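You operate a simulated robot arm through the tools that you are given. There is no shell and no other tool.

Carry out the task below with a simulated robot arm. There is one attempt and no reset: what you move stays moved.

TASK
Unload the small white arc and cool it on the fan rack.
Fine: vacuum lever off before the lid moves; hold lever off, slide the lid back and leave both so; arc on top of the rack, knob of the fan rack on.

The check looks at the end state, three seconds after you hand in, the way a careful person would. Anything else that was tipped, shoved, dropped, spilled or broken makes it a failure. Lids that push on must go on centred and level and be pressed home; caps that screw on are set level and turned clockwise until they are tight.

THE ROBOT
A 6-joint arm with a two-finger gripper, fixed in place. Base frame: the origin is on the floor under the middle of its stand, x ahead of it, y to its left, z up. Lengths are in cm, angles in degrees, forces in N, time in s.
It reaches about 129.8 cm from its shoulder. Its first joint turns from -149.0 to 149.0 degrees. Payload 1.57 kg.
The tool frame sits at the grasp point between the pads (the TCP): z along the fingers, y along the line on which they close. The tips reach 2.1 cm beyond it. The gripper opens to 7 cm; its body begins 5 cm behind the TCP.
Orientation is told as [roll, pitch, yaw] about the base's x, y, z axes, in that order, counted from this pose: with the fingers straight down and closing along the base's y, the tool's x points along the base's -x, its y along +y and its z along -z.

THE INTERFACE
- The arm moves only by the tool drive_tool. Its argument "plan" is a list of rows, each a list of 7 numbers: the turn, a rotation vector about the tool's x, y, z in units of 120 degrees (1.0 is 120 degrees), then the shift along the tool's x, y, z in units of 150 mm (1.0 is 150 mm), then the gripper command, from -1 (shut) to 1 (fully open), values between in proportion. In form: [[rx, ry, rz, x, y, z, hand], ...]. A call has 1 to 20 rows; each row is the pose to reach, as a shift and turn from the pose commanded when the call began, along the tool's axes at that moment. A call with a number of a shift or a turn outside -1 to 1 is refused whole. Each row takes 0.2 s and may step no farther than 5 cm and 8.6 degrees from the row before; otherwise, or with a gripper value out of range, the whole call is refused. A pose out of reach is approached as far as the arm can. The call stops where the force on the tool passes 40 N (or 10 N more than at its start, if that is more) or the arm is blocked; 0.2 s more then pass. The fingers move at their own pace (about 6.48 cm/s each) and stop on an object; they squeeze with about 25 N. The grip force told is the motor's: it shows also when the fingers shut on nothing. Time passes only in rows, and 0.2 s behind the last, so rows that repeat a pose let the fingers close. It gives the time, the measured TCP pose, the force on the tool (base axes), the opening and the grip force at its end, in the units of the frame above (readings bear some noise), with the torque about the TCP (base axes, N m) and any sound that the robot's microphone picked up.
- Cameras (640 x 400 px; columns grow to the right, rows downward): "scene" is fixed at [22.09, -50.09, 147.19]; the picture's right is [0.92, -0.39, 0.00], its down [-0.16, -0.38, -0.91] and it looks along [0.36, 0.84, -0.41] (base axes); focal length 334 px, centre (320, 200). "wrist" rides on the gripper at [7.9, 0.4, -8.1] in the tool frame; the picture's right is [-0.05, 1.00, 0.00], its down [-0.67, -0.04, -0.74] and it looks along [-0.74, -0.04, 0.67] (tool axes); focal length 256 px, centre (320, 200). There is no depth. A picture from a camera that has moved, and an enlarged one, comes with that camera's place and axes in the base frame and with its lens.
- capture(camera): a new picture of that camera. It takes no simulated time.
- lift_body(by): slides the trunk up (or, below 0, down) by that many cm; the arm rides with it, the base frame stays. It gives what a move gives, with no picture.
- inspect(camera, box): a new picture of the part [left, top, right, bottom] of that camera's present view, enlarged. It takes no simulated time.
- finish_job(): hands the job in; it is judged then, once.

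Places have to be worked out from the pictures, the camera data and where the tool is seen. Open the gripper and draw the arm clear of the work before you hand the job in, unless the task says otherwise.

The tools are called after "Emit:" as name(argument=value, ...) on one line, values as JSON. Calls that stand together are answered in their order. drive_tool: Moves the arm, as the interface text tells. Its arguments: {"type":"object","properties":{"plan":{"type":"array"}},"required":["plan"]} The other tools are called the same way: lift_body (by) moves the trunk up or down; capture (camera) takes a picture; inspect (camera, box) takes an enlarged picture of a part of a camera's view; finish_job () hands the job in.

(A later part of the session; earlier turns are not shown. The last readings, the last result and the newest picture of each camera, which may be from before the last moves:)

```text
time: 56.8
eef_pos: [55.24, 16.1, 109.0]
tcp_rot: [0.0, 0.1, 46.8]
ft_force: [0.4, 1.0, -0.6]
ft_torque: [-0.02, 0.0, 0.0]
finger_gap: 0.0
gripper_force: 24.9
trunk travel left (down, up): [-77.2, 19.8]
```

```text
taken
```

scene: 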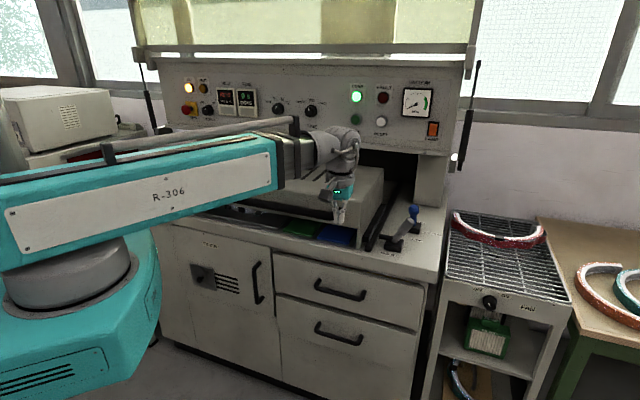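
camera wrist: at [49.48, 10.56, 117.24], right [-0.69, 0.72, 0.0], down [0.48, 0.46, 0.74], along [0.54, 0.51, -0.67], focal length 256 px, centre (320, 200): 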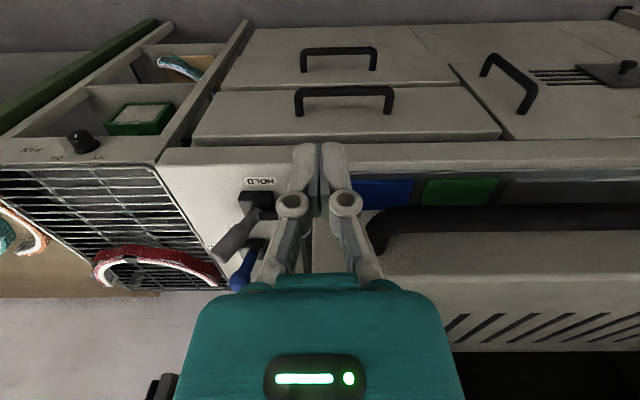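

I'll enlarge the lid front to locate its handle and face.

Emit:
inspect(camera="wrist", box=[320, 120, 640, 320])

Emit:
inspect(camera="scene", box=[240, 110, 440, 260])

```text
2.00 times, centred on (480, 220) of wrist
camera zoom: at [49.48, 10.56, 117.24], right [-0.69, 0.72, 0.0], down [0.48, 0.46, 0.74], along [0.54, 0.51, -0.67], focal length 512 px, centre (0, 160)
```

zoom: 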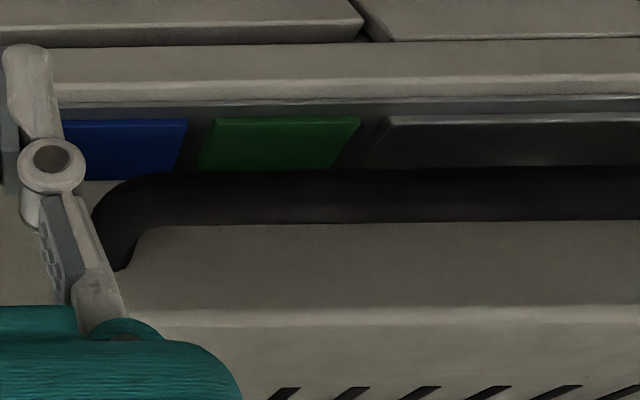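

```text
2.67 times, centred on (340, 185) of scene
camera zoom: at [22.09, -50.09, 147.19], right [0.92, -0.39, 0.0], down [-0.16, -0.38, -0.91], along [0.36, 0.84, -0.41], focal length 890 px, centre (267, 240)
```

zoom: 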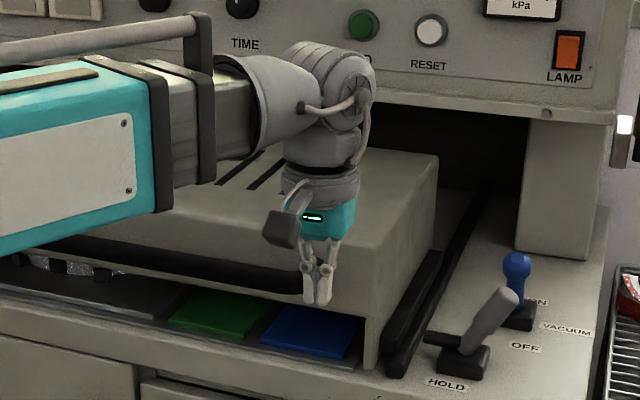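

The handle bar sits at roughly b≈59, z≈104 across the lid front. I'll move left to about a≈14 in front of it and check whether the boom can retract that far.

Emit:
drive_tool(plan=[[0, 0, 0, 0, 0.25, 0, -1], [0, 0, 0, 0, 0.5, 0, -1], [0, 0, 0, 0, 0.75, 0, -1], [0, 0, 0, 0, 1.0, 0, -1]])

Emit:
capture(camera="wrist")

Emit:
inspect(camera="scene", box=[160, 110, 400, 260])

```text
time: 57.8
eef_pos: [45.53, 26.98, 109.0]
tcp_rot: [0.1, 0.2, 46.8]
ft_force: [-0.2, -0.7, -0.1]
ft_torque: [0.01, -0.01, 0.0]
finger_gap: 0.03
gripper_force: 25.0
out of reach, approached as far as the arm can: row 3, 4
trunk travel left (down, up): [-77.2, 19.8]
```

```text
taken
camera wrist: at [39.8, 21.43, 117.25], right [-0.69, 0.72, 0.0], down [0.48, 0.46, 0.74], along [0.54, 0.51, -0.67], focal length 256 px, centre (320, 200)
```

wrist: 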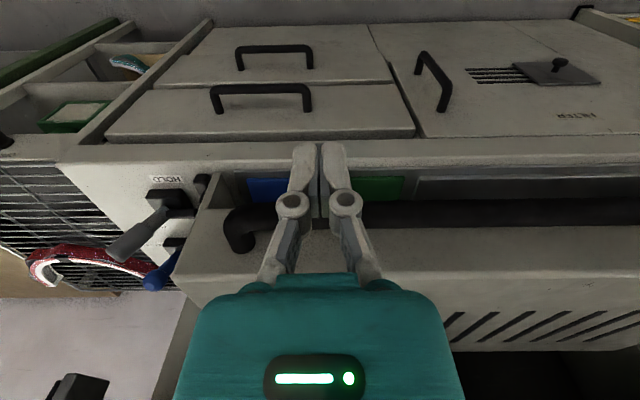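

```text
2.67 times, centred on (280, 185) of scene
camera zoom: at [22.09, -50.09, 147.19], right [0.92, -0.39, 0.0], down [-0.16, -0.38, -0.91], along [0.36, 0.84, -0.41], focal length 890 px, centre (427, 240)
```

zoom: 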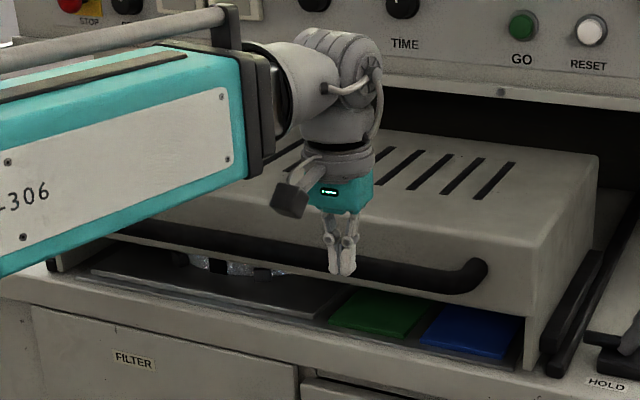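

The boom's minimum is about 53 cm radius, and this spot (a≈15, b≈51) works. I'll lower to z≈103 so the closed fingers span the handle bar's height, then look.

Emit:
lift_body(by=-6)

Emit:
capture(camera="wrist")

Emit:
inspect(camera="scene", box=[200, 120, 400, 260])

```text
time: 58.8
eef_pos: [45.76, 26.95, 103.17]
tcp_rot: [0.1, 0.2, 46.8]
ft_force: [0.3, -0.3, -0.1]
ft_torque: [0.0, -0.01, 0.0]
finger_gap: 0.0
gripper_force: 25.3
trunk travel left (down, up): [-71.2, 25.8]
```

```text
taken
camera wrist: at [39.85, 21.38, 111.25], right [-0.69, 0.72, 0.0], down [0.48, 0.46, 0.74], along [0.53, 0.51, -0.67], focal length 256 px, centre (320, 200)
```

wrist: 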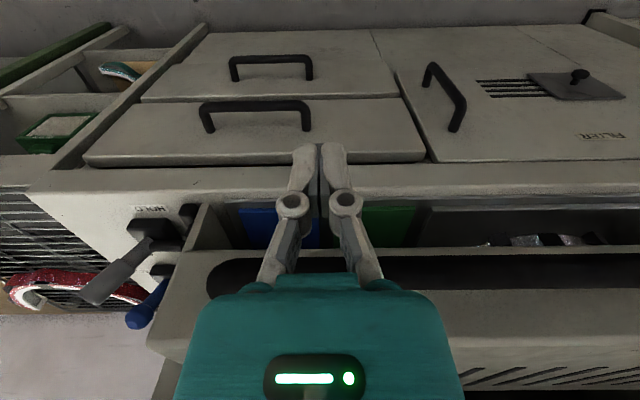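

```text
2.86 times, centred on (300, 190) of scene
camera zoom: at [22.09, -50.09, 147.19], right [0.92, -0.39, 0.0], down [-0.16, -0.38, -0.91], along [0.36, 0.84, -0.41], focal length 954 px, centre (377, 229)
```

zoom: 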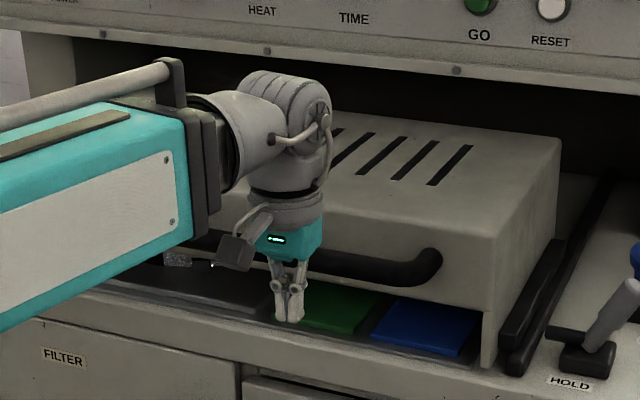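

Comparing the two heights, the bar is at z≈101, b≈63. I'll lower another 3 cm so the finger tips extend about 3 cm below the bar's centre, then advance slowly until contact.

Emit:
lift_body(by=-3)

Emit:
drive_tool(plan=[[0, 0, 0, -0.1, 0, 0, -1], [0, 0, 0, -0.2, 0, 0, -1], [0, 0, 0, -0.3, 0, 0, -1], [0, 0, 0, -0.4, 0, 0, -1], [0, 0, 0, -0.4667, 0, 0, -1]])

Emit:
capture(camera="wrist")

Emit:
inspect(camera="scene", box=[200, 120, 400, 260])

```text
time: 59.5
eef_pos: [45.63, 26.88, 100.04]
tcp_rot: [0.1, 0.2, 46.8]
ft_force: [0.2, 0.2, 0.2]
ft_torque: [-0.01, -0.01, 0.02]
finger_gap: 0.0
gripper_force: 24.9
trunk travel left (down, up): [-68.2, 28.8]
```

```text
time: 60.8
eef_pos: [50.49, 31.9, 100.05]
tcp_rot: [0.1, 0.2, 46.8]
ft_force: [0.8, -0.1, -0.7]
ft_torque: [-0.02, 0.02, 0.0]
finger_gap: 0.0
gripper_force: 25.3
trunk travel left (down, up): [-68.2, 28.8]
```

```text
taken
camera wrist: at [44.7, 26.51, 108.24], right [-0.69, 0.72, 0.0], down [0.48, 0.46, 0.74], along [0.53, 0.51, -0.67], focal length 256 px, centre (320, 200)
```

wrist: 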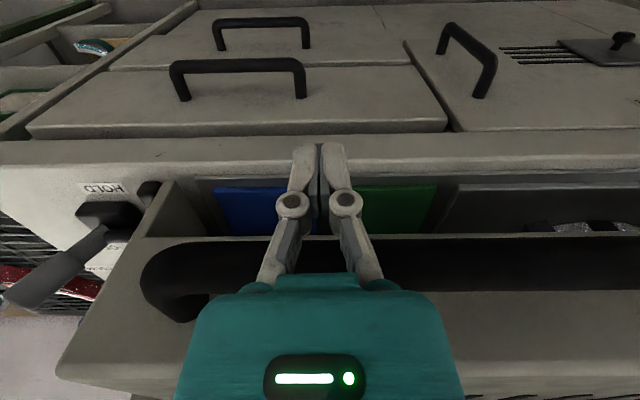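

```text
2.86 times, centred on (300, 190) of scene
camera zoom: at [22.09, -50.09, 147.19], right [0.92, -0.39, 0.0], down [-0.16, -0.38, -0.91], along [0.36, 0.84, -0.41], focal length 954 px, centre (377, 229)
```

zoom: 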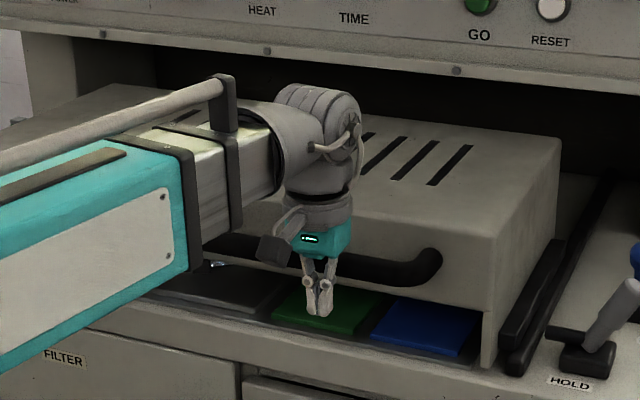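

No contact yet; the bar projects to b≈63.7. I'll continue forward in 0.5 cm rows and begin pushing the lid through its handle.

Emit:
drive_tool(plan=[[0, 0, 0, -0.0667, 0, 0, -1], [0, 0, 0, -0.1333, 0, 0, -1], [0, 0, 0, -0.2, 0, 0, -1], [0, 0, 0, -0.2333, 0, 0, -1], [0, 0, 0, -0.2667, 0, 0, -1], [0, 0, 0, -0.3, 0, 0, -1], [0, 0, 0, -0.3333, 0, 0, -1], [0, 0, 0, -0.3667, 0, 0, -1], [0, 0, 0, -0.4, 0, 0, -1], [0, 0, 0, -0.4333, 0, 0, -1]])

Emit:
capture(camera="wrist")

Emit:
inspect(camera="scene", box=[200, 120, 400, 260])

```text
time: 63.0
eef_pos: [54.8, 36.91, 100.15]
tcp_rot: [0.2, 0.3, 46.8]
ft_force: [0.0, 0.1, -0.2]
ft_torque: [0.0, -0.03, 0.01]
finger_gap: 0.0
gripper_force: 24.8
trunk travel left (down, up): [-68.2, 28.8]
```

```text
taken
camera wrist: at [49.13, 31.36, 108.23], right [-0.69, 0.72, 0.0], down [0.48, 0.46, 0.74], along [0.53, 0.52, -0.67], focal length 256 px, centre (320, 200)
```

wrist: 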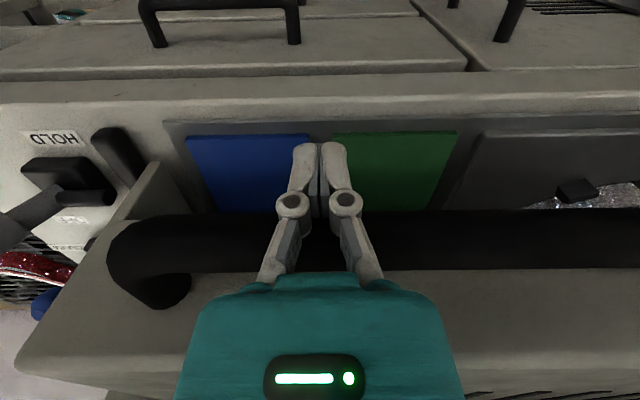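

```text
2.86 times, centred on (300, 190) of scene
camera zoom: at [22.09, -50.09, 147.19], right [0.92, -0.39, 0.0], down [-0.16, -0.38, -0.91], along [0.36, 0.84, -0.41], focal length 954 px, centre (377, 229)
```

zoom: 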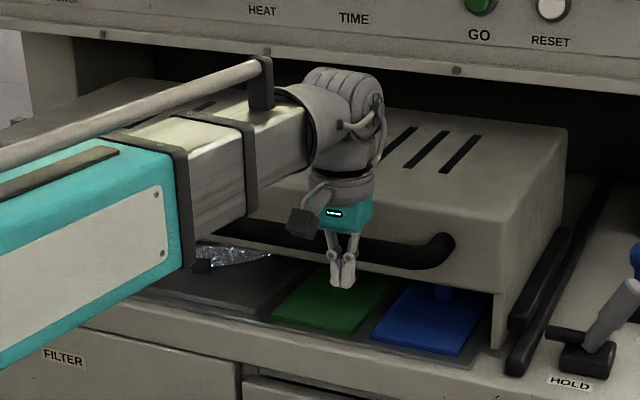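

The lid is sliding back under light force. I'll keep pushing along +v at a gentle, steady rate.

Emit:
drive_tool(plan=[[0, 0, 0, -0.04, 0, 0, -1], [0, 0, 0, -0.08, 0, 0, -1], [0, 0, 0, -0.12, 0, 0, -1], [0, 0, 0, -0.16, 0, 0, -1], [0, 0, 0, -0.2, 0, 0, -1], [0, 0, 0, -0.24, 0, 0, -1], [0, 0, 0, -0.28, 0, 0, -1], [0, 0, 0, -0.32, 0, 0, -1], [0, 0, 0, -0.36, 0, 0, -1], [0, 0, 0, -0.4, 0, 0, -1], [0, 0, 0, -0.44, 0, 0, -1], [0, 0, 0, -0.48, 0, 0, -1], [0, 0, 0, -0.52, 0, 0, -1], [0, 0, 0, -0.56, 0, 0, -1], [0, 0, 0, -0.6, 0, 0, -1], [0, 0, 0, -0.64, 0, 0, -1], [0, 0, 0, -0.68, 0, 0, -1], [0, 0, 0, -0.72, 0, 0, -1]])

Emit:
capture(camera="wrist")

Emit:
capture(camera="scene")

```text
time: 66.8
eef_pos: [62.38, 44.72, 100.09]
tcp_rot: [0.1, 0.2, 46.9]
ft_force: [0.1, 0.1, 0.0]
ft_torque: [0.03, -0.04, -0.03]
finger_gap: 0.0
gripper_force: 24.8
trunk travel left (down, up): [-68.2, 28.8]
```

```text
taken
camera wrist: at [56.53, 39.14, 108.23], right [-0.69, 0.72, 0.0], down [0.48, 0.46, 0.74], along [0.53, 0.51, -0.67], focal length 256 px, centre (320, 200)
```

wrist: 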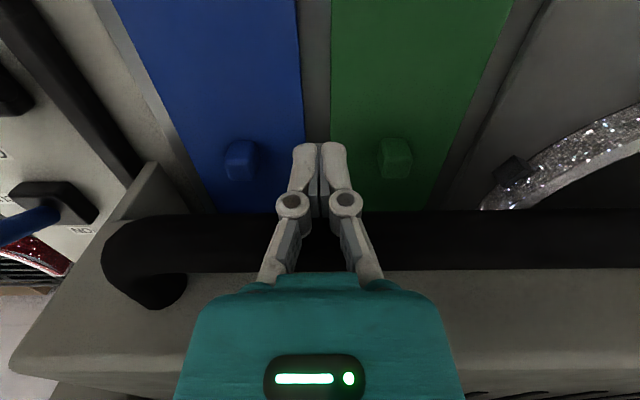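

```text
taken
```

scene: 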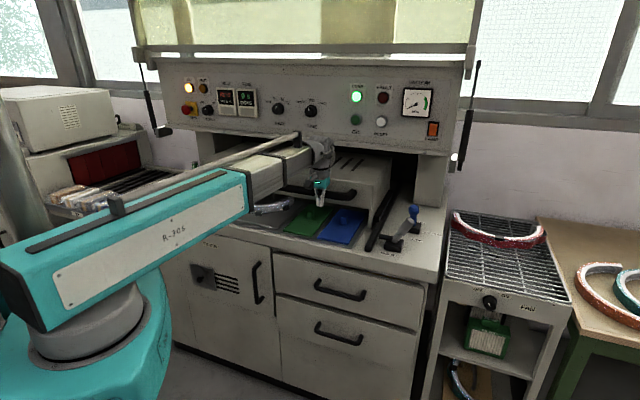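

The lid is moving back smoothly, exposing blue and green covers and a shiny arc at left. I'll push another 10 cm, watching for the stop and the panel.

Emit:
drive_tool(plan=[[0, 0, 0, -0.04, 0, 0, -1], [0, 0, 0, -0.08, 0, 0, -1], [0, 0, 0, -0.12, 0, 0, -1], [0, 0, 0, -0.16, 0, 0, -1], [0, 0, 0, -0.2, 0, 0, -1], [0, 0, 0, -0.24, 0, 0, -1], [0, 0, 0, -0.28, 0, 0, -1], [0, 0, 0, -0.32, 0, 0, -1], [0, 0, 0, -0.36, 0, 0, -1], [0, 0, 0, -0.4, 0, 0, -1], [0, 0, 0, -0.44, 0, 0, -1], [0, 0, 0, -0.48, 0, 0, -1], [0, 0, 0, -0.52, 0, 0, -1], [0, 0, 0, -0.56, 0, 0, -1], [0, 0, 0, -0.6, 0, 0, -1], [0, 0, 0, -0.64, 0, 0, -1]])

Emit:
capture(camera="wrist")

Emit:
inspect(camera="scene", box=[180, 100, 420, 270])

```text
time: 70.2
eef_pos: [68.93, 51.61, 100.17]
tcp_rot: [0.1, 0.2, 46.9]
ft_force: [0.2, 0.2, 0.3]
ft_torque: [0.0, 0.01, 0.01]
finger_gap: 0.0
gripper_force: 24.6
trunk travel left (down, up): [-68.2, 28.8]
```

```text
taken
camera wrist: at [63.16, 46.18, 108.22], right [-0.69, 0.72, 0.0], down [0.48, 0.46, 0.74], along [0.54, 0.51, -0.67], focal length 256 px, centre (320, 200)
```

wrist: 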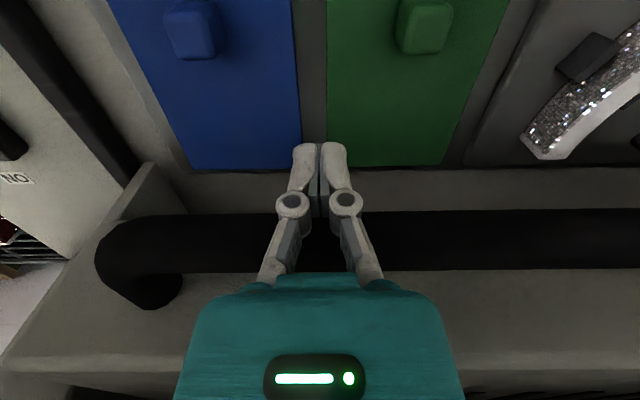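

```text
2.35 times, centred on (300, 185) of scene
camera zoom: at [22.09, -50.09, 147.19], right [0.92, -0.39, 0.0], down [-0.16, -0.38, -0.91], along [0.36, 0.84, -0.41], focal length 785 px, centre (367, 235)
```

zoom: 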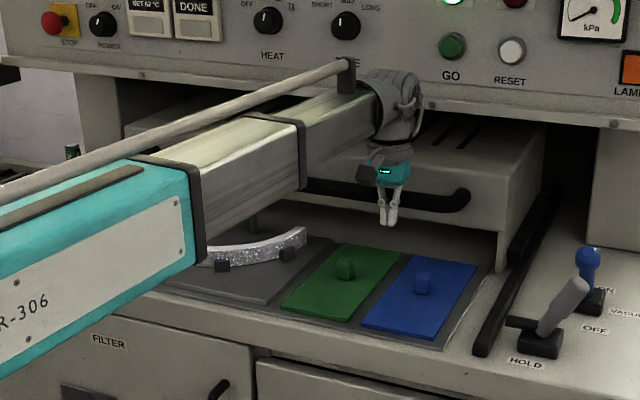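

Nearly the whole tray is exposed. I'll nudge another 2 cm to see whether the lid's end stop is near, staying short of the panel.

Emit:
drive_tool(plan=[[0, 0, 0, -0.03, 0, 0, -1], [0, 0, 0, -0.06, 0, 0, -1], [0, 0, 0, -0.09, 0, 0, -1], [0, 0, 0, -0.12, 0, 0, -1]])

Emit:
capture(camera="wrist")

Emit:
capture(camera="scene")

```text
time: 71.2
eef_pos: [70.18, 53.02, 100.09]
tcp_rot: [0.0, 0.3, 46.8]
ft_force: [0.7, 0.4, -0.3]
ft_torque: [0.03, 0.01, 0.02]
finger_gap: 0.0
gripper_force: 25.3
trunk travel left (down, up): [-68.2, 28.8]
```

```text
taken
camera wrist: at [64.41, 47.49, 108.23], right [-0.69, 0.72, 0.0], down [0.48, 0.46, 0.74], along [0.54, 0.51, -0.67], focal length 256 px, centre (320, 200)
```

wrist: 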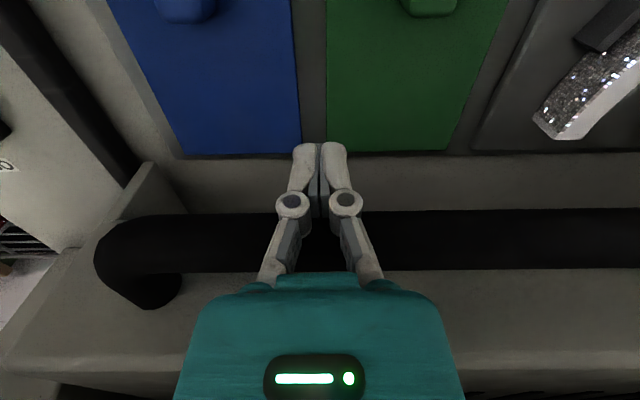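

```text
taken
```

scene: 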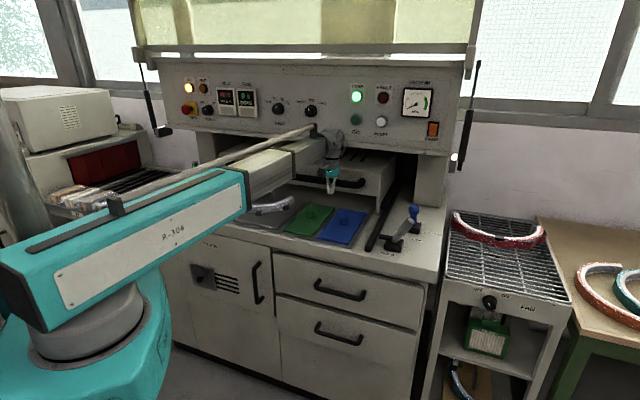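

The lid still slides freely with no stop, but the upright wrist is nearing the panel. I'll back off 6 cm, tilt the fingers forward 30°, and then continue pushing from further back.

Emit:
drive_tool(plan=[[0, 0, 0, 0.2, 0, 0, -1], [0, 0, 0, 0.4, 0, 0, -1], [0, -0.0625, 0, 0.4, 0, -0.0103, -1], [0, -0.125, 0, 0.4, 0, -0.041, -1], [0, -0.1875, 0, 0.4, 0, -0.0913, -1], [0, -0.25, 0, 0.4, 0, -0.1608, -1], [0, -0.25, 0, 0.4, 0, -0.1608, -1]])

Emit:
lift_body(by=-2.2)

Emit:
capture(camera="wrist")

Emit:
inspect(camera="scene", box=[180, 100, 420, 270])

```text
time: 72.8
eef_pos: [65.95, 48.6, 102.6]
tcp_rot: [0.2, -29.8, 46.7]
ft_force: [-0.6, -0.1, 0.1]
ft_torque: [0.01, -0.07, -0.04]
finger_gap: 0.0
gripper_force: 24.5
trunk travel left (down, up): [-68.2, 28.8]
```

```text
time: 73.4
eef_pos: [65.96, 48.56, 100.39]
tcp_rot: [0.1, -29.7, 46.8]
ft_force: [0.9, 0.9, 0.0]
ft_torque: [0.0, 0.05, 0.0]
finger_gap: 0.0
gripper_force: 25.3
trunk travel left (down, up): [-66.0, 31.0]
```

```text
taken
camera wrist: at [58.16, 40.84, 103.45], right [-0.7, 0.72, 0.03], down [0.17, 0.13, 0.98], along [0.7, 0.69, -0.21], focal length 256 px, centre (320, 200)
```

wrist: 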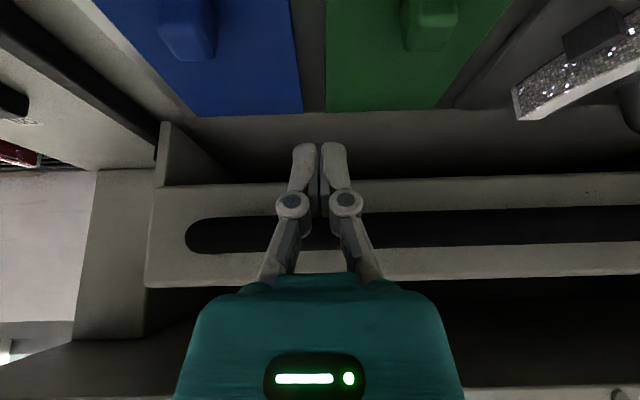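

```text
2.35 times, centred on (300, 185) of scene
camera zoom: at [22.09, -50.09, 147.19], right [0.92, -0.39, 0.0], down [-0.16, -0.38, -0.91], along [0.36, 0.84, -0.41], focal length 785 px, centre (367, 235)
```

zoom: 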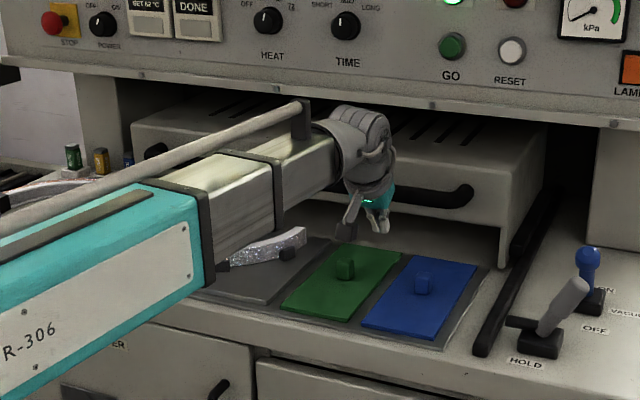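

The bar is straight ahead at finger height and the wrist is now well behind the panel. I'll push on, up to TCP b≈92.5.

Emit:
drive_tool(plan=[[0, 0, 0, -0.1157, 0, 0.0663, -1], [0, 0, 0, -0.2315, 0, 0.1325, -1], [0, 0, 0, -0.2893, 0, 0.1657, -1], [0, 0, 0, -0.3298, 0, 0.1889, -1], [0, 0, 0, -0.3703, 0, 0.2121, -1], [0, 0, 0, -0.4108, 0, 0.2352, -1], [0, 0, 0, -0.4513, 0, 0.2584, -1], [0, 0, 0, -0.4919, 0, 0.2816, -1], [0, 0, 0, -0.5324, 0, 0.3048, -1], [0, 0, 0, -0.5729, 0, 0.328, -1], [0, 0, 0, -0.6134, 0, 0.3512, -1], [0, 0, 0, -0.6539, 0, 0.3744, -1], [0, 0, 0, -0.6944, 0, 0.3976, -1]])

Emit:
capture(camera="wrist")

Emit:
inspect(camera="scene", box=[180, 100, 420, 270])

```text
time: 76.2
eef_pos: [74.18, 57.33, 100.31]
tcp_rot: [0.2, -29.8, 46.8]
ft_force: [0.8, 0.4, -0.1]
ft_torque: [0.03, -0.03, 0.0]
finger_gap: 0.0
gripper_force: 25.1
trunk travel left (down, up): [-66.0, 31.0]
```

```text
taken
camera wrist: at [66.37, 49.7, 103.45], right [-0.7, 0.72, 0.03], down [0.17, 0.13, 0.98], along [0.7, 0.69, -0.21], focal length 256 px, centre (320, 200)
```

wrist: 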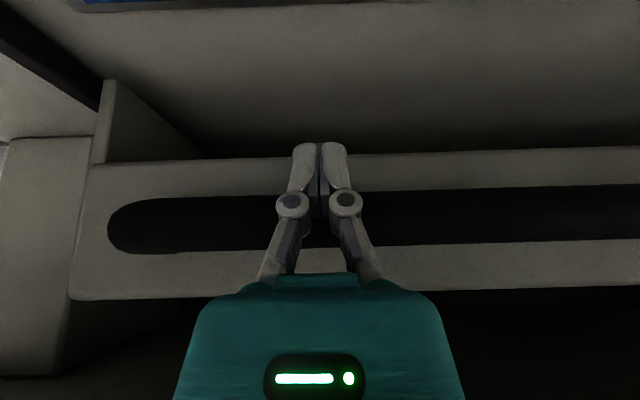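

```text
2.35 times, centred on (300, 185) of scene
camera zoom: at [22.09, -50.09, 147.19], right [0.92, -0.39, 0.0], down [-0.16, -0.38, -0.91], along [0.36, 0.84, -0.41], focal length 785 px, centre (367, 235)
```

zoom: 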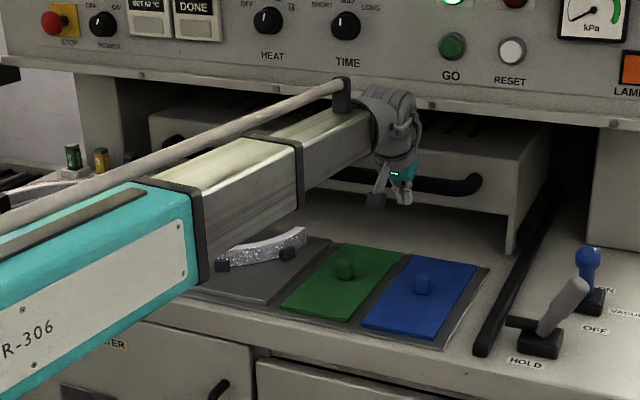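

The lid is now clear of the tray, about 30 cm back. I'll try a final 1.5 cm gently to see whether the stop is right there.

Emit:
drive_tool(plan=[[0, 0, 0, -0.0231, 0, 0.0133, -1], [0, 0, 0, -0.0463, 0, 0.0265, -1], [0, 0, 0, -0.0694, 0, 0.0398, -1], [0, 0, 0, -0.0868, 0, 0.0497, -1]])

Emit:
capture(camera="wrist")

```text
time: 77.2
eef_pos: [75.45, 58.52, 100.33]
tcp_rot: [0.2, -29.7, 46.9]
ft_force: [0.4, 0.7, 0.2]
ft_torque: [-0.02, 0.01, 0.02]
finger_gap: 0.0
gripper_force: 25.3
trunk travel left (down, up): [-66.0, 31.0]
```

```text
taken
camera wrist: at [67.47, 50.77, 103.45], right [-0.7, 0.72, 0.03], down [0.17, 0.13, 0.98], along [0.7, 0.69, -0.21], focal length 256 px, centre (320, 200)
```

wrist: 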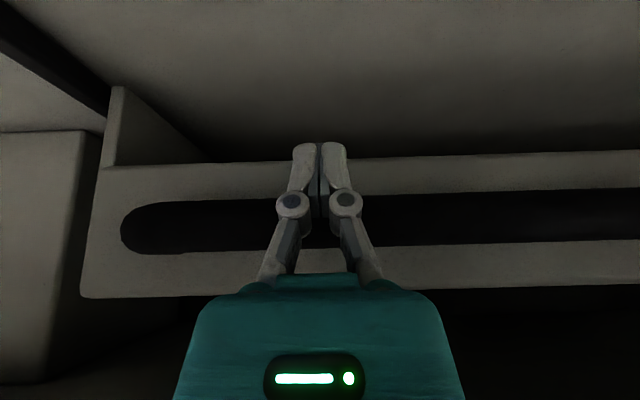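

The lid coasts slightly ahead with no stop, and is well back and clear of the tray. I'll leave it there, back off 12 cm and rise to look at the tray.

Emit:
drive_tool(plan=[[0, 0, 0, 0.1736, 0, -0.0994, -1], [0, 0, 0, 0.3472, 0, -0.1988, -1], [0, 0, 0, 0.5208, 0, -0.2982, -1], [0, 0, 0, 0.6944, 0, -0.3976, -1]])

Emit:
lift_body(by=12)

Emit:
drive_tool(plan=[[0, 0.0625, 0, 0.1567, 0, -0.0098, -1], [0, 0.125, 0, 0.31, 0, -0.0405, -1], [0, 0.1875, 0, 0.4578, 0, -0.0905, -1], [0, 0.2475, 0, 0.597, 0, -0.159, -1], [0, 0.2475, 0, 0.597, 0, -0.159, -1]])

Emit:
capture(camera="wrist")

Emit:
capture(camera="scene")

```text
time: 78.2
eef_pos: [66.8, 49.44, 100.35]
tcp_rot: [0.2, -29.8, 46.8]
ft_force: [0.4, -0.8, -1.2]
ft_torque: [0.0, 0.02, -0.03]
finger_gap: 0.0
gripper_force: 24.9
trunk travel left (down, up): [-66.0, 31.0]
```

```text
time: 79.7
eef_pos: [66.95, 49.49, 112.34]
tcp_rot: [0.2, -29.8, 46.8]
ft_force: [0.6, -0.3, 0.2]
ft_torque: [-0.01, -0.02, 0.0]
finger_gap: 0.0
gripper_force: 24.8
trunk travel left (down, up): [-78.0, 19.0]
```

```text
time: 80.9
eef_pos: [60.9, 42.93, 109.87]
tcp_rot: [0.1, 0.0, 46.8]
ft_force: [0.2, -0.2, -0.6]
ft_torque: [0.01, 0.0, 0.01]
finger_gap: 0.0
gripper_force: 25.4
trunk travel left (down, up): [-78.0, 19.0]
```

```text
taken
camera wrist: at [55.07, 37.37, 118.01], right [-0.69, 0.72, 0.0], down [0.48, 0.46, 0.74], along [0.54, 0.52, -0.67], focal length 256 px, centre (320, 200)
```

wrist: 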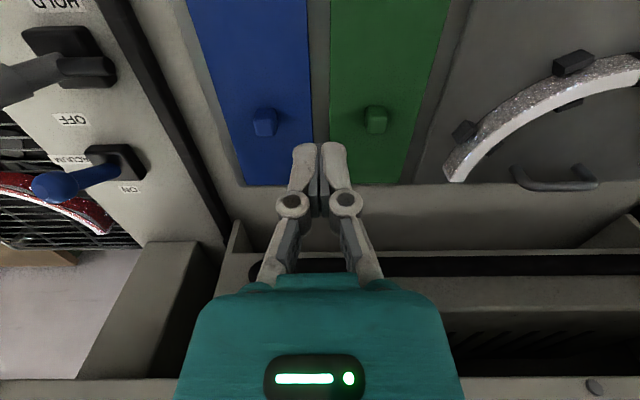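

```text
taken
```

scene: 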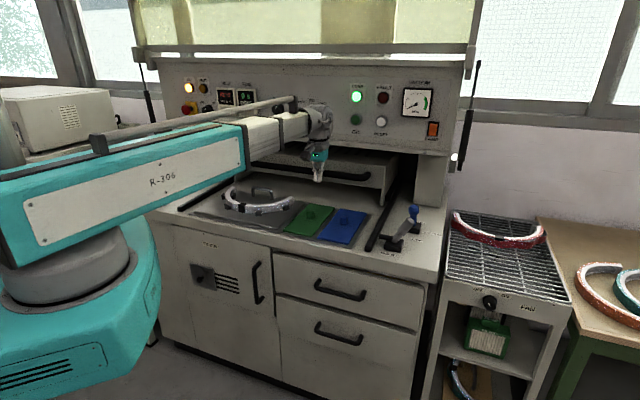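

The tray is open: I see the silver-white arc between dark stops on a grey former with a handle. I'll enlarge both views.

Emit:
inspect(camera="scene", box=[180, 160, 320, 250])

Emit:
inspect(camera="wrist", box=[420, 20, 640, 220])

```text
4.44 times, centred on (250, 205) of scene
camera zoom: at [22.09, -50.09, 147.19], right [0.92, -0.39, 0.0], down [-0.16, -0.38, -0.91], along [0.36, 0.84, -0.41], focal length 1483 px, centre (631, 178)
```

zoom: 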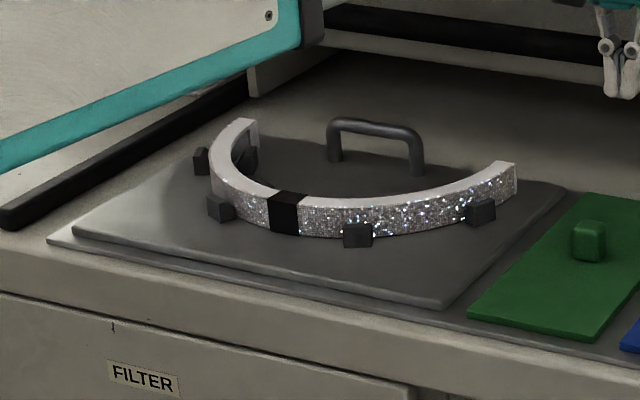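

```text
2.00 times, centred on (530, 120) of wrist
camera zoom: at [55.07, 37.37, 118.01], right [-0.69, 0.72, 0.0], down [0.48, 0.46, 0.74], along [0.54, 0.52, -0.67], focal length 512 px, centre (-100, 360)
```

zoom: 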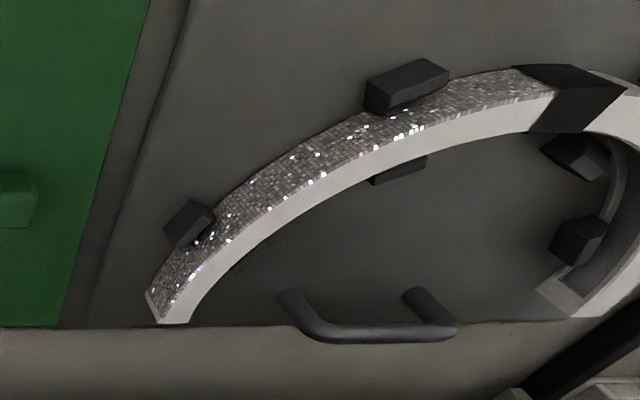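

The arc stands on edge between pegs, opening toward the back, with a black band at its front; its right end is near a≈−1, b≈89, top z≈93. I'll move left over it for a centred view.

Emit:
drive_tool(plan=[[0, 0, 0, 0.08, 0.25, 0, -1], [0, 0, 0, 0.16, 0.5, 0, -1], [0, 0, 0, 0.24, 0.75, 0, -1], [0, 0, 0, 0.32, 1.0, 0, -1]])

Emit:
drive_tool(plan=[[0, 0, 0, 0.03, 0.25, 0, 0], [0, 0, 0, 0.06, 0.5, 0, 1], [0, 0, 0, 0.06, 0.75, 0, 1], [0, 0, 0, 0.06, 0.75, 0, 1]])

Emit:
capture(camera="wrist")

Emit:
capture(camera="scene")

```text
time: 81.9
eef_pos: [46.65, 49.69, 109.96]
tcp_rot: [0.1, -0.1, 46.8]
ft_force: [-0.1, 0.5, 0.8]
ft_torque: [-0.01, -0.01, 0.0]
finger_gap: 0.0
gripper_force: 24.5
trunk travel left (down, up): [-78.0, 19.0]
```

```text
time: 82.9
eef_pos: [38.06, 56.72, 109.84]
tcp_rot: [0.1, -0.1, 46.8]
ft_force: [-0.1, -0.7, 0.0]
ft_torque: [0.03, 0.0, 0.04]
finger_gap: 7.0
gripper_force: 0.0
trunk travel left (down, up): [-78.0, 19.0]
```

```text
taken
camera wrist: at [32.26, 51.17, 118.0], right [-0.69, 0.72, 0.0], down [0.48, 0.46, 0.75], along [0.54, 0.52, -0.67], focal length 256 px, centre (320, 200)
```

wrist: 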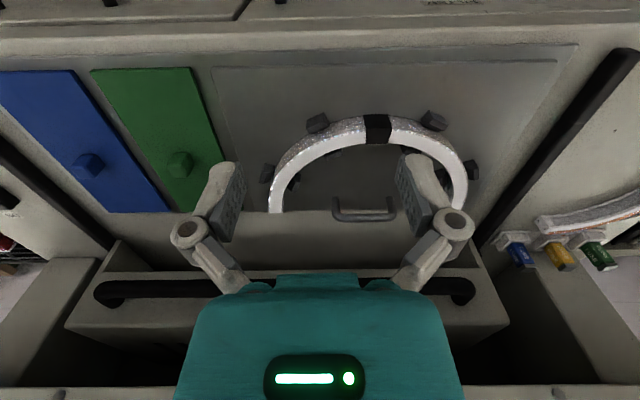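

```text
taken
```

scene: 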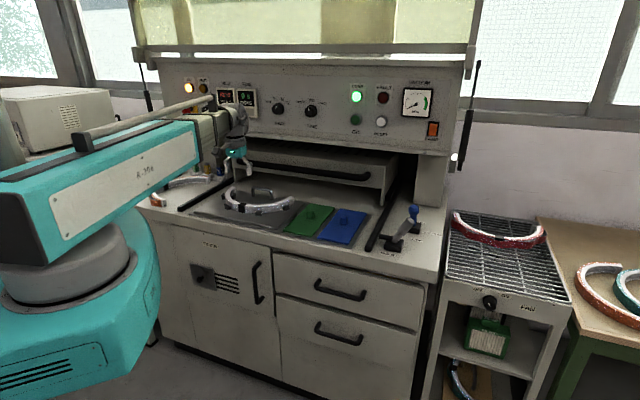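

I'll enlarge the arc and also the other arc visible beyond the tray's left edge.

Emit:
inspect(camera="wrist", box=[240, 80, 500, 240])

Emit:
inspect(camera="wrist", box=[480, 140, 640, 300])

Emit:
inspect(camera="scene", box=[130, 150, 320, 260])

```text
2.46 times, centred on (370, 160) of wrist
camera zoom: at [32.26, 51.17, 118.0], right [-0.69, 0.72, 0.0], down [0.48, 0.46, 0.75], along [0.54, 0.52, -0.67], focal length 630 px, centre (197, 298)
```

zoom: 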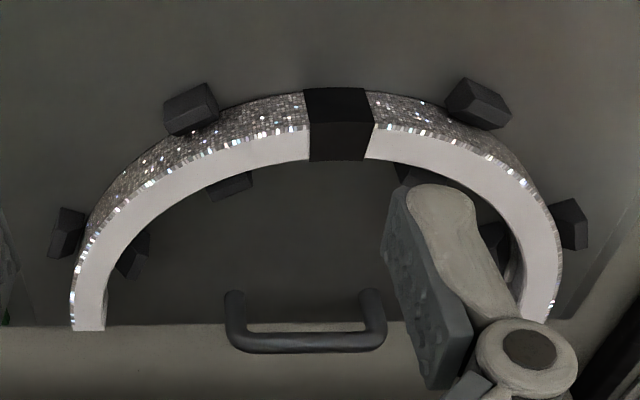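

```text
2.50 times, centred on (560, 220) of wrist
camera zoom: at [32.26, 51.17, 118.0], right [-0.69, 0.72, 0.0], down [0.48, 0.46, 0.75], along [0.54, 0.52, -0.67], focal length 640 px, centre (-280, 150)
```

zoom: 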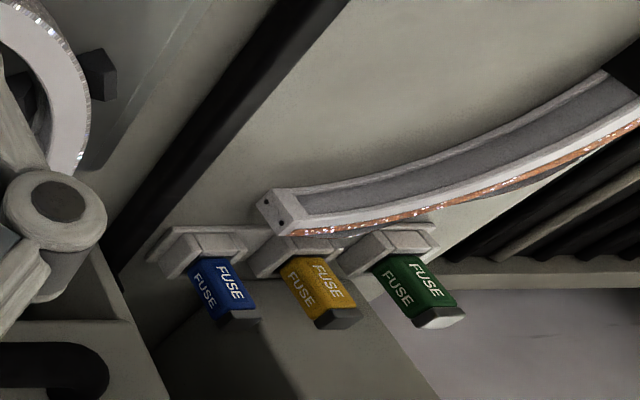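

```text
3.37 times, centred on (225, 205) of scene
camera zoom: at [22.09, -50.09, 147.19], right [0.92, -0.39, 0.0], down [-0.16, -0.38, -0.91], along [0.36, 0.84, -0.41], focal length 1124 px, centre (640, 183)
```

zoom: 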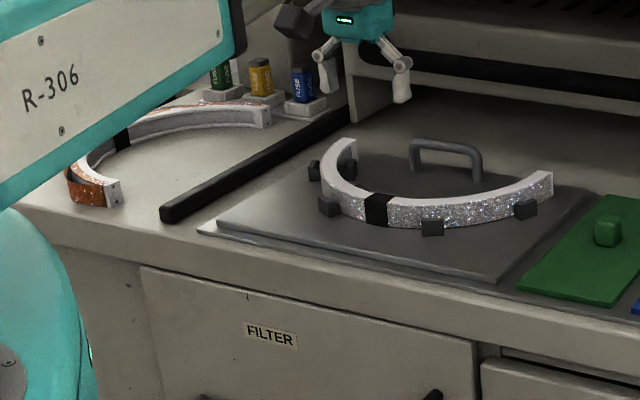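

The target is the white glitter semicircle (R≈14 cm, wall ≈1.7 cm, top z≈93), apex near a=−16.3, b=76.5 — midway between two inner pegs. I'll turn the gripper by −90° so it closes along the radial direction there.

Emit:
drive_tool(plan=[[0, 0, 0.0625, 0, 0, 0, 1], [0, 0, 0.125, 0, 0, 0, 1], [0, 0, 0.1875, 0, 0, 0, 1], [0, 0, 0.25, 0, 0, 0, 1], [0, 0, 0.3125, 0, 0, 0, 1], [0, 0, 0.375, 0, 0, 0, 1], [0, 0, 0.4375, 0, 0, 0, 1], [0, 0, 0.5, 0, 0, 0, 1], [0, 0, 0.5625, 0, 0, 0, 1], [0, 0, 0.625, 0, 0, 0, 1], [0, 0, 0.6875, 0, 0, 0, 1], [0, 0, 0.75, 0, 0, 0, 1]])

Emit:
capture(camera="wrist")

```text
time: 85.5
eef_pos: [37.77, 56.73, 110.0]
tcp_rot: [0.1, 0.1, -43.3]
ft_force: [-0.2, -0.4, -0.2]
ft_torque: [0.02, 0.0, 0.01]
finger_gap: 7.0
gripper_force: 0.0
trunk travel left (down, up): [-78.0, 19.0]
```

```text
taken
camera wrist: at [32.2, 62.46, 118.02], right [0.72, 0.69, 0.0], down [0.46, -0.48, 0.74], along [0.51, -0.54, -0.67], focal length 256 px, centre (320, 200)
```

wrist: 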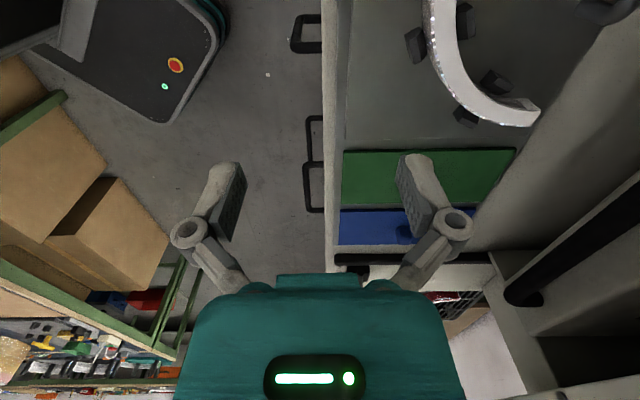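

The gripper is now at yaw −43°. I'll shift over the apex (5.2 cm left, 9.3 cm back) at the same height and check alignment.

Emit:
drive_tool(plan=[[0, 0, 0, 0.115, 0.207, 0, 1], [0, 0, 0, 0.23, 0.413, 0, 1], [0, 0, 0, 0.343, 0.62, 0, 1], [0, 0, 0, 0.343, 0.62, 0, 1]])

Emit:
capture(camera="wrist")

Emit:
inspect(camera="scene", box=[160, 120, 320, 250])

```text
time: 86.5
eef_pos: [40.36, 67.17, 109.88]
tcp_rot: [0.1, 0.2, -43.2]
ft_force: [0.1, 0.6, -0.3]
ft_torque: [-0.03, -0.01, 0.01]
finger_gap: 7.01
gripper_force: 0.0
trunk travel left (down, up): [-78.0, 19.0]
```

```text
taken
camera wrist: at [34.77, 72.77, 118.02], right [0.72, 0.69, 0.0], down [0.46, -0.48, 0.74], along [0.52, -0.54, -0.67], focal length 256 px, centre (320, 200)
```

wrist: 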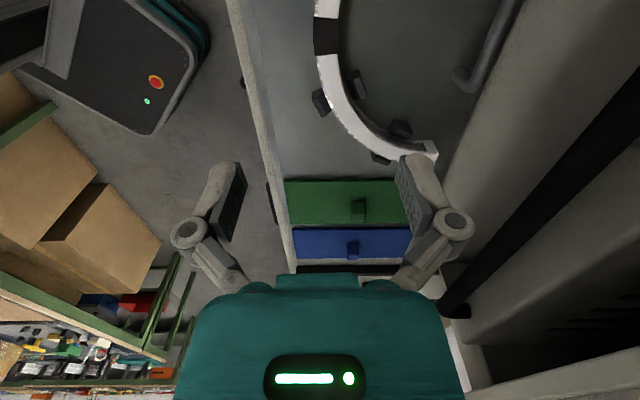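

```text
3.08 times, centred on (240, 185) of scene
camera zoom: at [22.09, -50.09, 147.19], right [0.92, -0.39, 0.0], down [-0.16, -0.38, -0.91], along [0.36, 0.84, -0.41], focal length 1027 px, centre (566, 246)
```

zoom: 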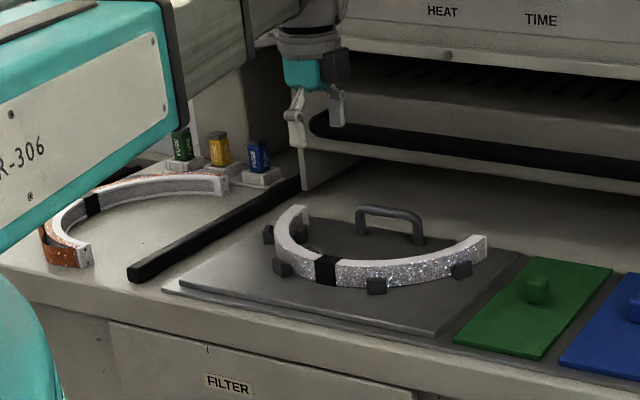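

The band/wall centre measures b≈77.1–77.2 at a≈−16.3, so I'll shift 0.5 cm back and lower 10 cm, then re-check.

Emit:
drive_tool(plan=[[0, 0, 0, 0, 0.035, 0, 1], [0, 0, 0, 0, 0.035, 0, 1]])

Emit:
lift_body(by=-11)

Emit:
capture(camera="wrist")

Emit:
inspect(camera="scene", box=[160, 120, 320, 250])

```text
time: 87.1
eef_pos: [40.83, 67.43, 109.9]
tcp_rot: [0.1, 0.1, -43.2]
ft_force: [-0.4, -0.2, 0.6]
ft_torque: [-0.02, 0.01, 0.01]
finger_gap: 7.02
gripper_force: 0.0
trunk travel left (down, up): [-78.0, 19.0]
```

```text
time: 88.5
eef_pos: [40.71, 67.43, 98.84]
tcp_rot: [0.1, 0.1, -43.2]
ft_force: [0.7, -0.4, -0.5]
ft_torque: [0.0, -0.01, -0.02]
finger_gap: 6.97
gripper_force: 0.1
trunk travel left (down, up): [-67.0, 30.0]
```

```text
taken
camera wrist: at [35.18, 73.13, 107.03], right [0.72, 0.69, 0.0], down [0.46, -0.48, 0.74], along [0.52, -0.54, -0.67], focal length 256 px, centre (320, 200)
```

wrist: 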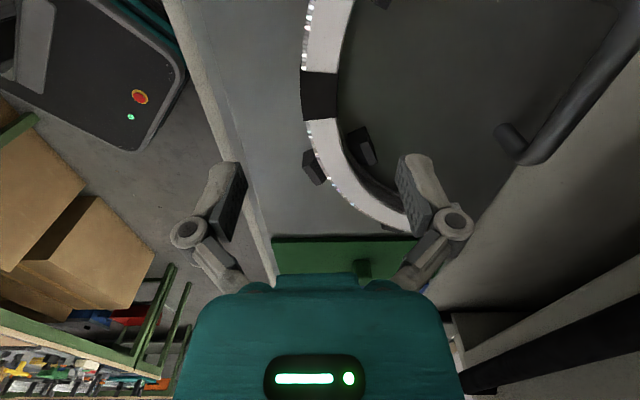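

```text
3.08 times, centred on (240, 185) of scene
camera zoom: at [22.09, -50.09, 147.19], right [0.92, -0.39, 0.0], down [-0.16, -0.38, -0.91], along [0.36, 0.84, -0.41], focal length 1027 px, centre (566, 246)
```

zoom: 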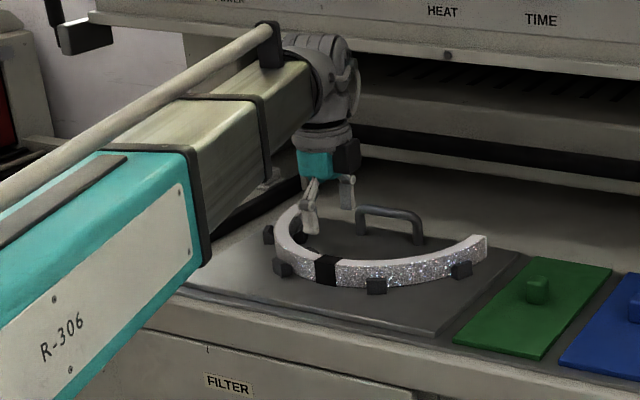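

The landing spot lines up with the wall right by the band. I'll shift 0.5 cm further from the nearer inner peg and lower to just above the arc's top before the final descent.

Emit:
drive_tool(plan=[[0, 0, 0, 0.037, 0.006, 0, 1], [0, 0, 0, 0.037, 0.006, 0, 1]])

Emit:
lift_body(by=-3.5)

Emit:
inspect(camera="wrist", box=[200, 60, 440, 260])

Emit:
inspect(camera="scene", box=[200, 150, 310, 240])

```text
time: 89.2
eef_pos: [40.39, 67.96, 98.8]
tcp_rot: [0.1, 0.1, -43.1]
ft_force: [-0.1, -0.1, 0.2]
ft_torque: [0.01, -0.04, -0.02]
finger_gap: 6.99
gripper_force: 0.1
trunk travel left (down, up): [-67.0, 30.0]
```

```text
time: 89.9
eef_pos: [40.42, 67.93, 95.43]
tcp_rot: [0.1, 0.1, -43.2]
ft_force: [-1.0, 0.2, 0.5]
ft_torque: [0.01, -0.01, -0.01]
finger_gap: 6.99
gripper_force: 0.1
trunk travel left (down, up): [-63.5, 33.5]
```

```text
2.00 times, centred on (320, 160) of wrist
camera zoom: at [34.84, 73.64, 103.53], right [0.72, 0.69, 0.0], down [0.46, -0.48, 0.74], along [0.52, -0.54, -0.67], focal length 512 px, centre (320, 280)
```

zoom: 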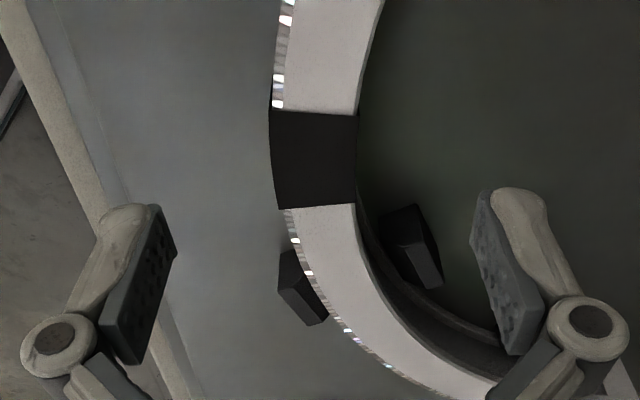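

```text
4.44 times, centred on (255, 195) of scene
camera zoom: at [22.09, -50.09, 147.19], right [0.92, -0.39, 0.0], down [-0.16, -0.38, -0.91], along [0.36, 0.84, -0.41], focal length 1483 px, centre (609, 222)
```

zoom: 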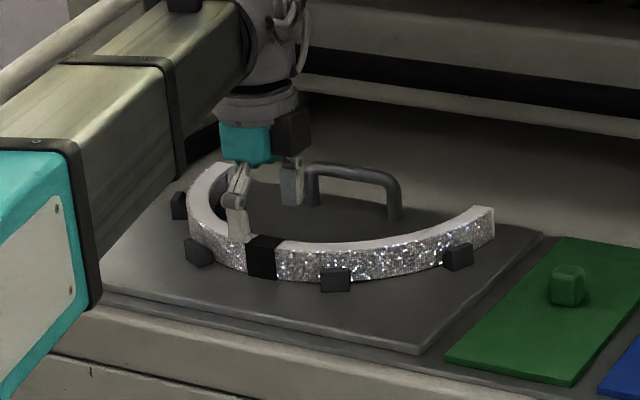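

Alignment is good: the pads will land on the black band, clear of both pegs. I'll lower 2.7 cm and close.

Emit:
lift_body(by=-2.7)

Emit:
drive_tool(plan=[[0, 0, 0, 0, 0, 0, 0.4], [0, 0, 0, 0, 0, 0, -0.1], [0, 0, 0, 0, 0, 0, -0.5], [0, 0, 0, 0, 0, 0, -1], [0, 0, 0, 0, 0, 0, -1]])

Emit:
inspect(camera="wrist", box=[200, 60, 440, 260])

Emit:
inspect(camera="scene", box=[200, 150, 310, 240])

```text
time: 90.7
eef_pos: [40.44, 67.92, 92.75]
tcp_rot: [0.1, 0.1, -43.3]
ft_force: [0.5, -0.4, -0.5]
ft_torque: [0.01, 0.0, 0.01]
finger_gap: 7.0
gripper_force: 0.0
trunk travel left (down, up): [-60.8, 36.2]
```

```text
time: 91.9
eef_pos: [40.41, 67.88, 92.74]
tcp_rot: [0.1, 0.1, -43.2]
ft_force: [0.8, -0.7, 2.3]
ft_torque: [-0.02, 0.0, -0.2]
finger_gap: 2.07
gripper_force: 25.1
trunk travel left (down, up): [-60.8, 36.2]
```

```text
2.00 times, centred on (320, 160) of wrist
camera zoom: at [34.86, 73.63, 100.83], right [0.72, 0.69, 0.0], down [0.46, -0.48, 0.74], along [0.51, -0.54, -0.67], focal length 512 px, centre (320, 280)
```

zoom: 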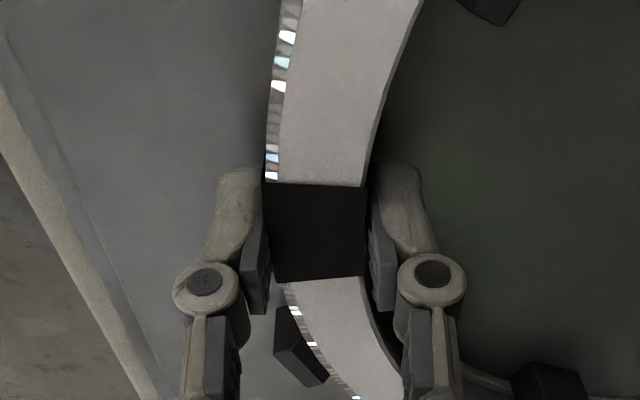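

```text
4.44 times, centred on (255, 195) of scene
camera zoom: at [22.09, -50.09, 147.19], right [0.92, -0.39, 0.0], down [-0.16, -0.38, -0.91], along [0.36, 0.84, -0.41], focal length 1483 px, centre (609, 222)
```

zoom: 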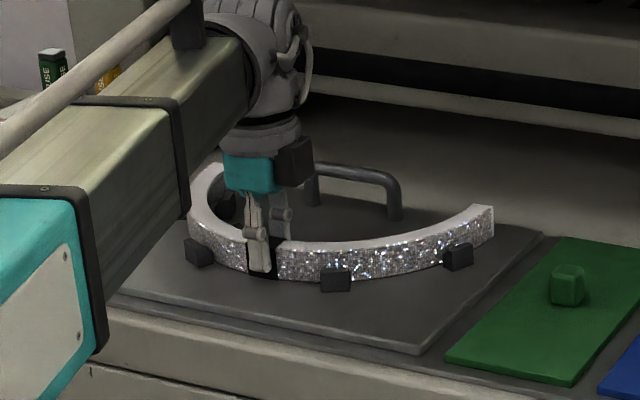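

The arc is gripped on its band (gap 2.07 cm). I'll lift 3 cm and check that only the arc comes up.

Emit:
lift_body(by=3)

Emit:
inspect(camera="scene", box=[200, 150, 310, 240])

Emit:
capture(camera="wrist")

```text
time: 92.6
eef_pos: [40.44, 68.02, 95.66]
tcp_rot: [0.0, 0.0, -43.1]
ft_force: [0.0, -0.6, -1.4]
ft_torque: [-0.1, 0.06, 0.03]
finger_gap: 2.07
gripper_force: 24.8
trunk travel left (down, up): [-63.8, 33.2]
```

```text
4.44 times, centred on (255, 195) of scene
camera zoom: at [22.09, -50.09, 147.19], right [0.92, -0.39, 0.0], down [-0.16, -0.38, -0.91], along [0.36, 0.84, -0.41], focal length 1483 px, centre (609, 222)
```

zoom: 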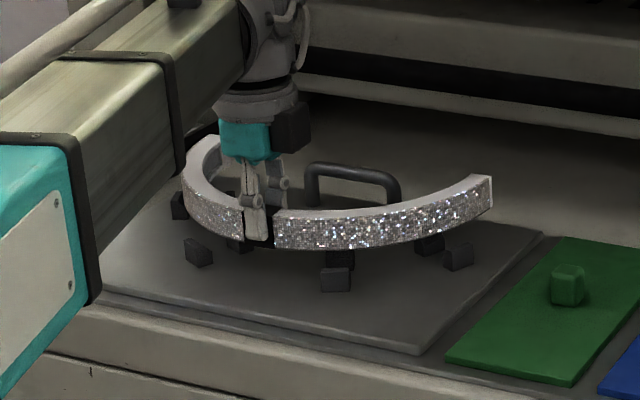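

```text
taken
camera wrist: at [34.86, 73.67, 103.8], right [0.72, 0.69, 0.0], down [0.46, -0.48, 0.74], along [0.52, -0.54, -0.67], focal length 256 px, centre (320, 200)
```

wrist: 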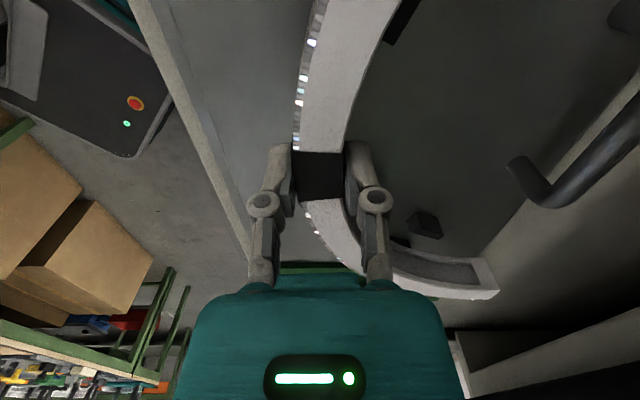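

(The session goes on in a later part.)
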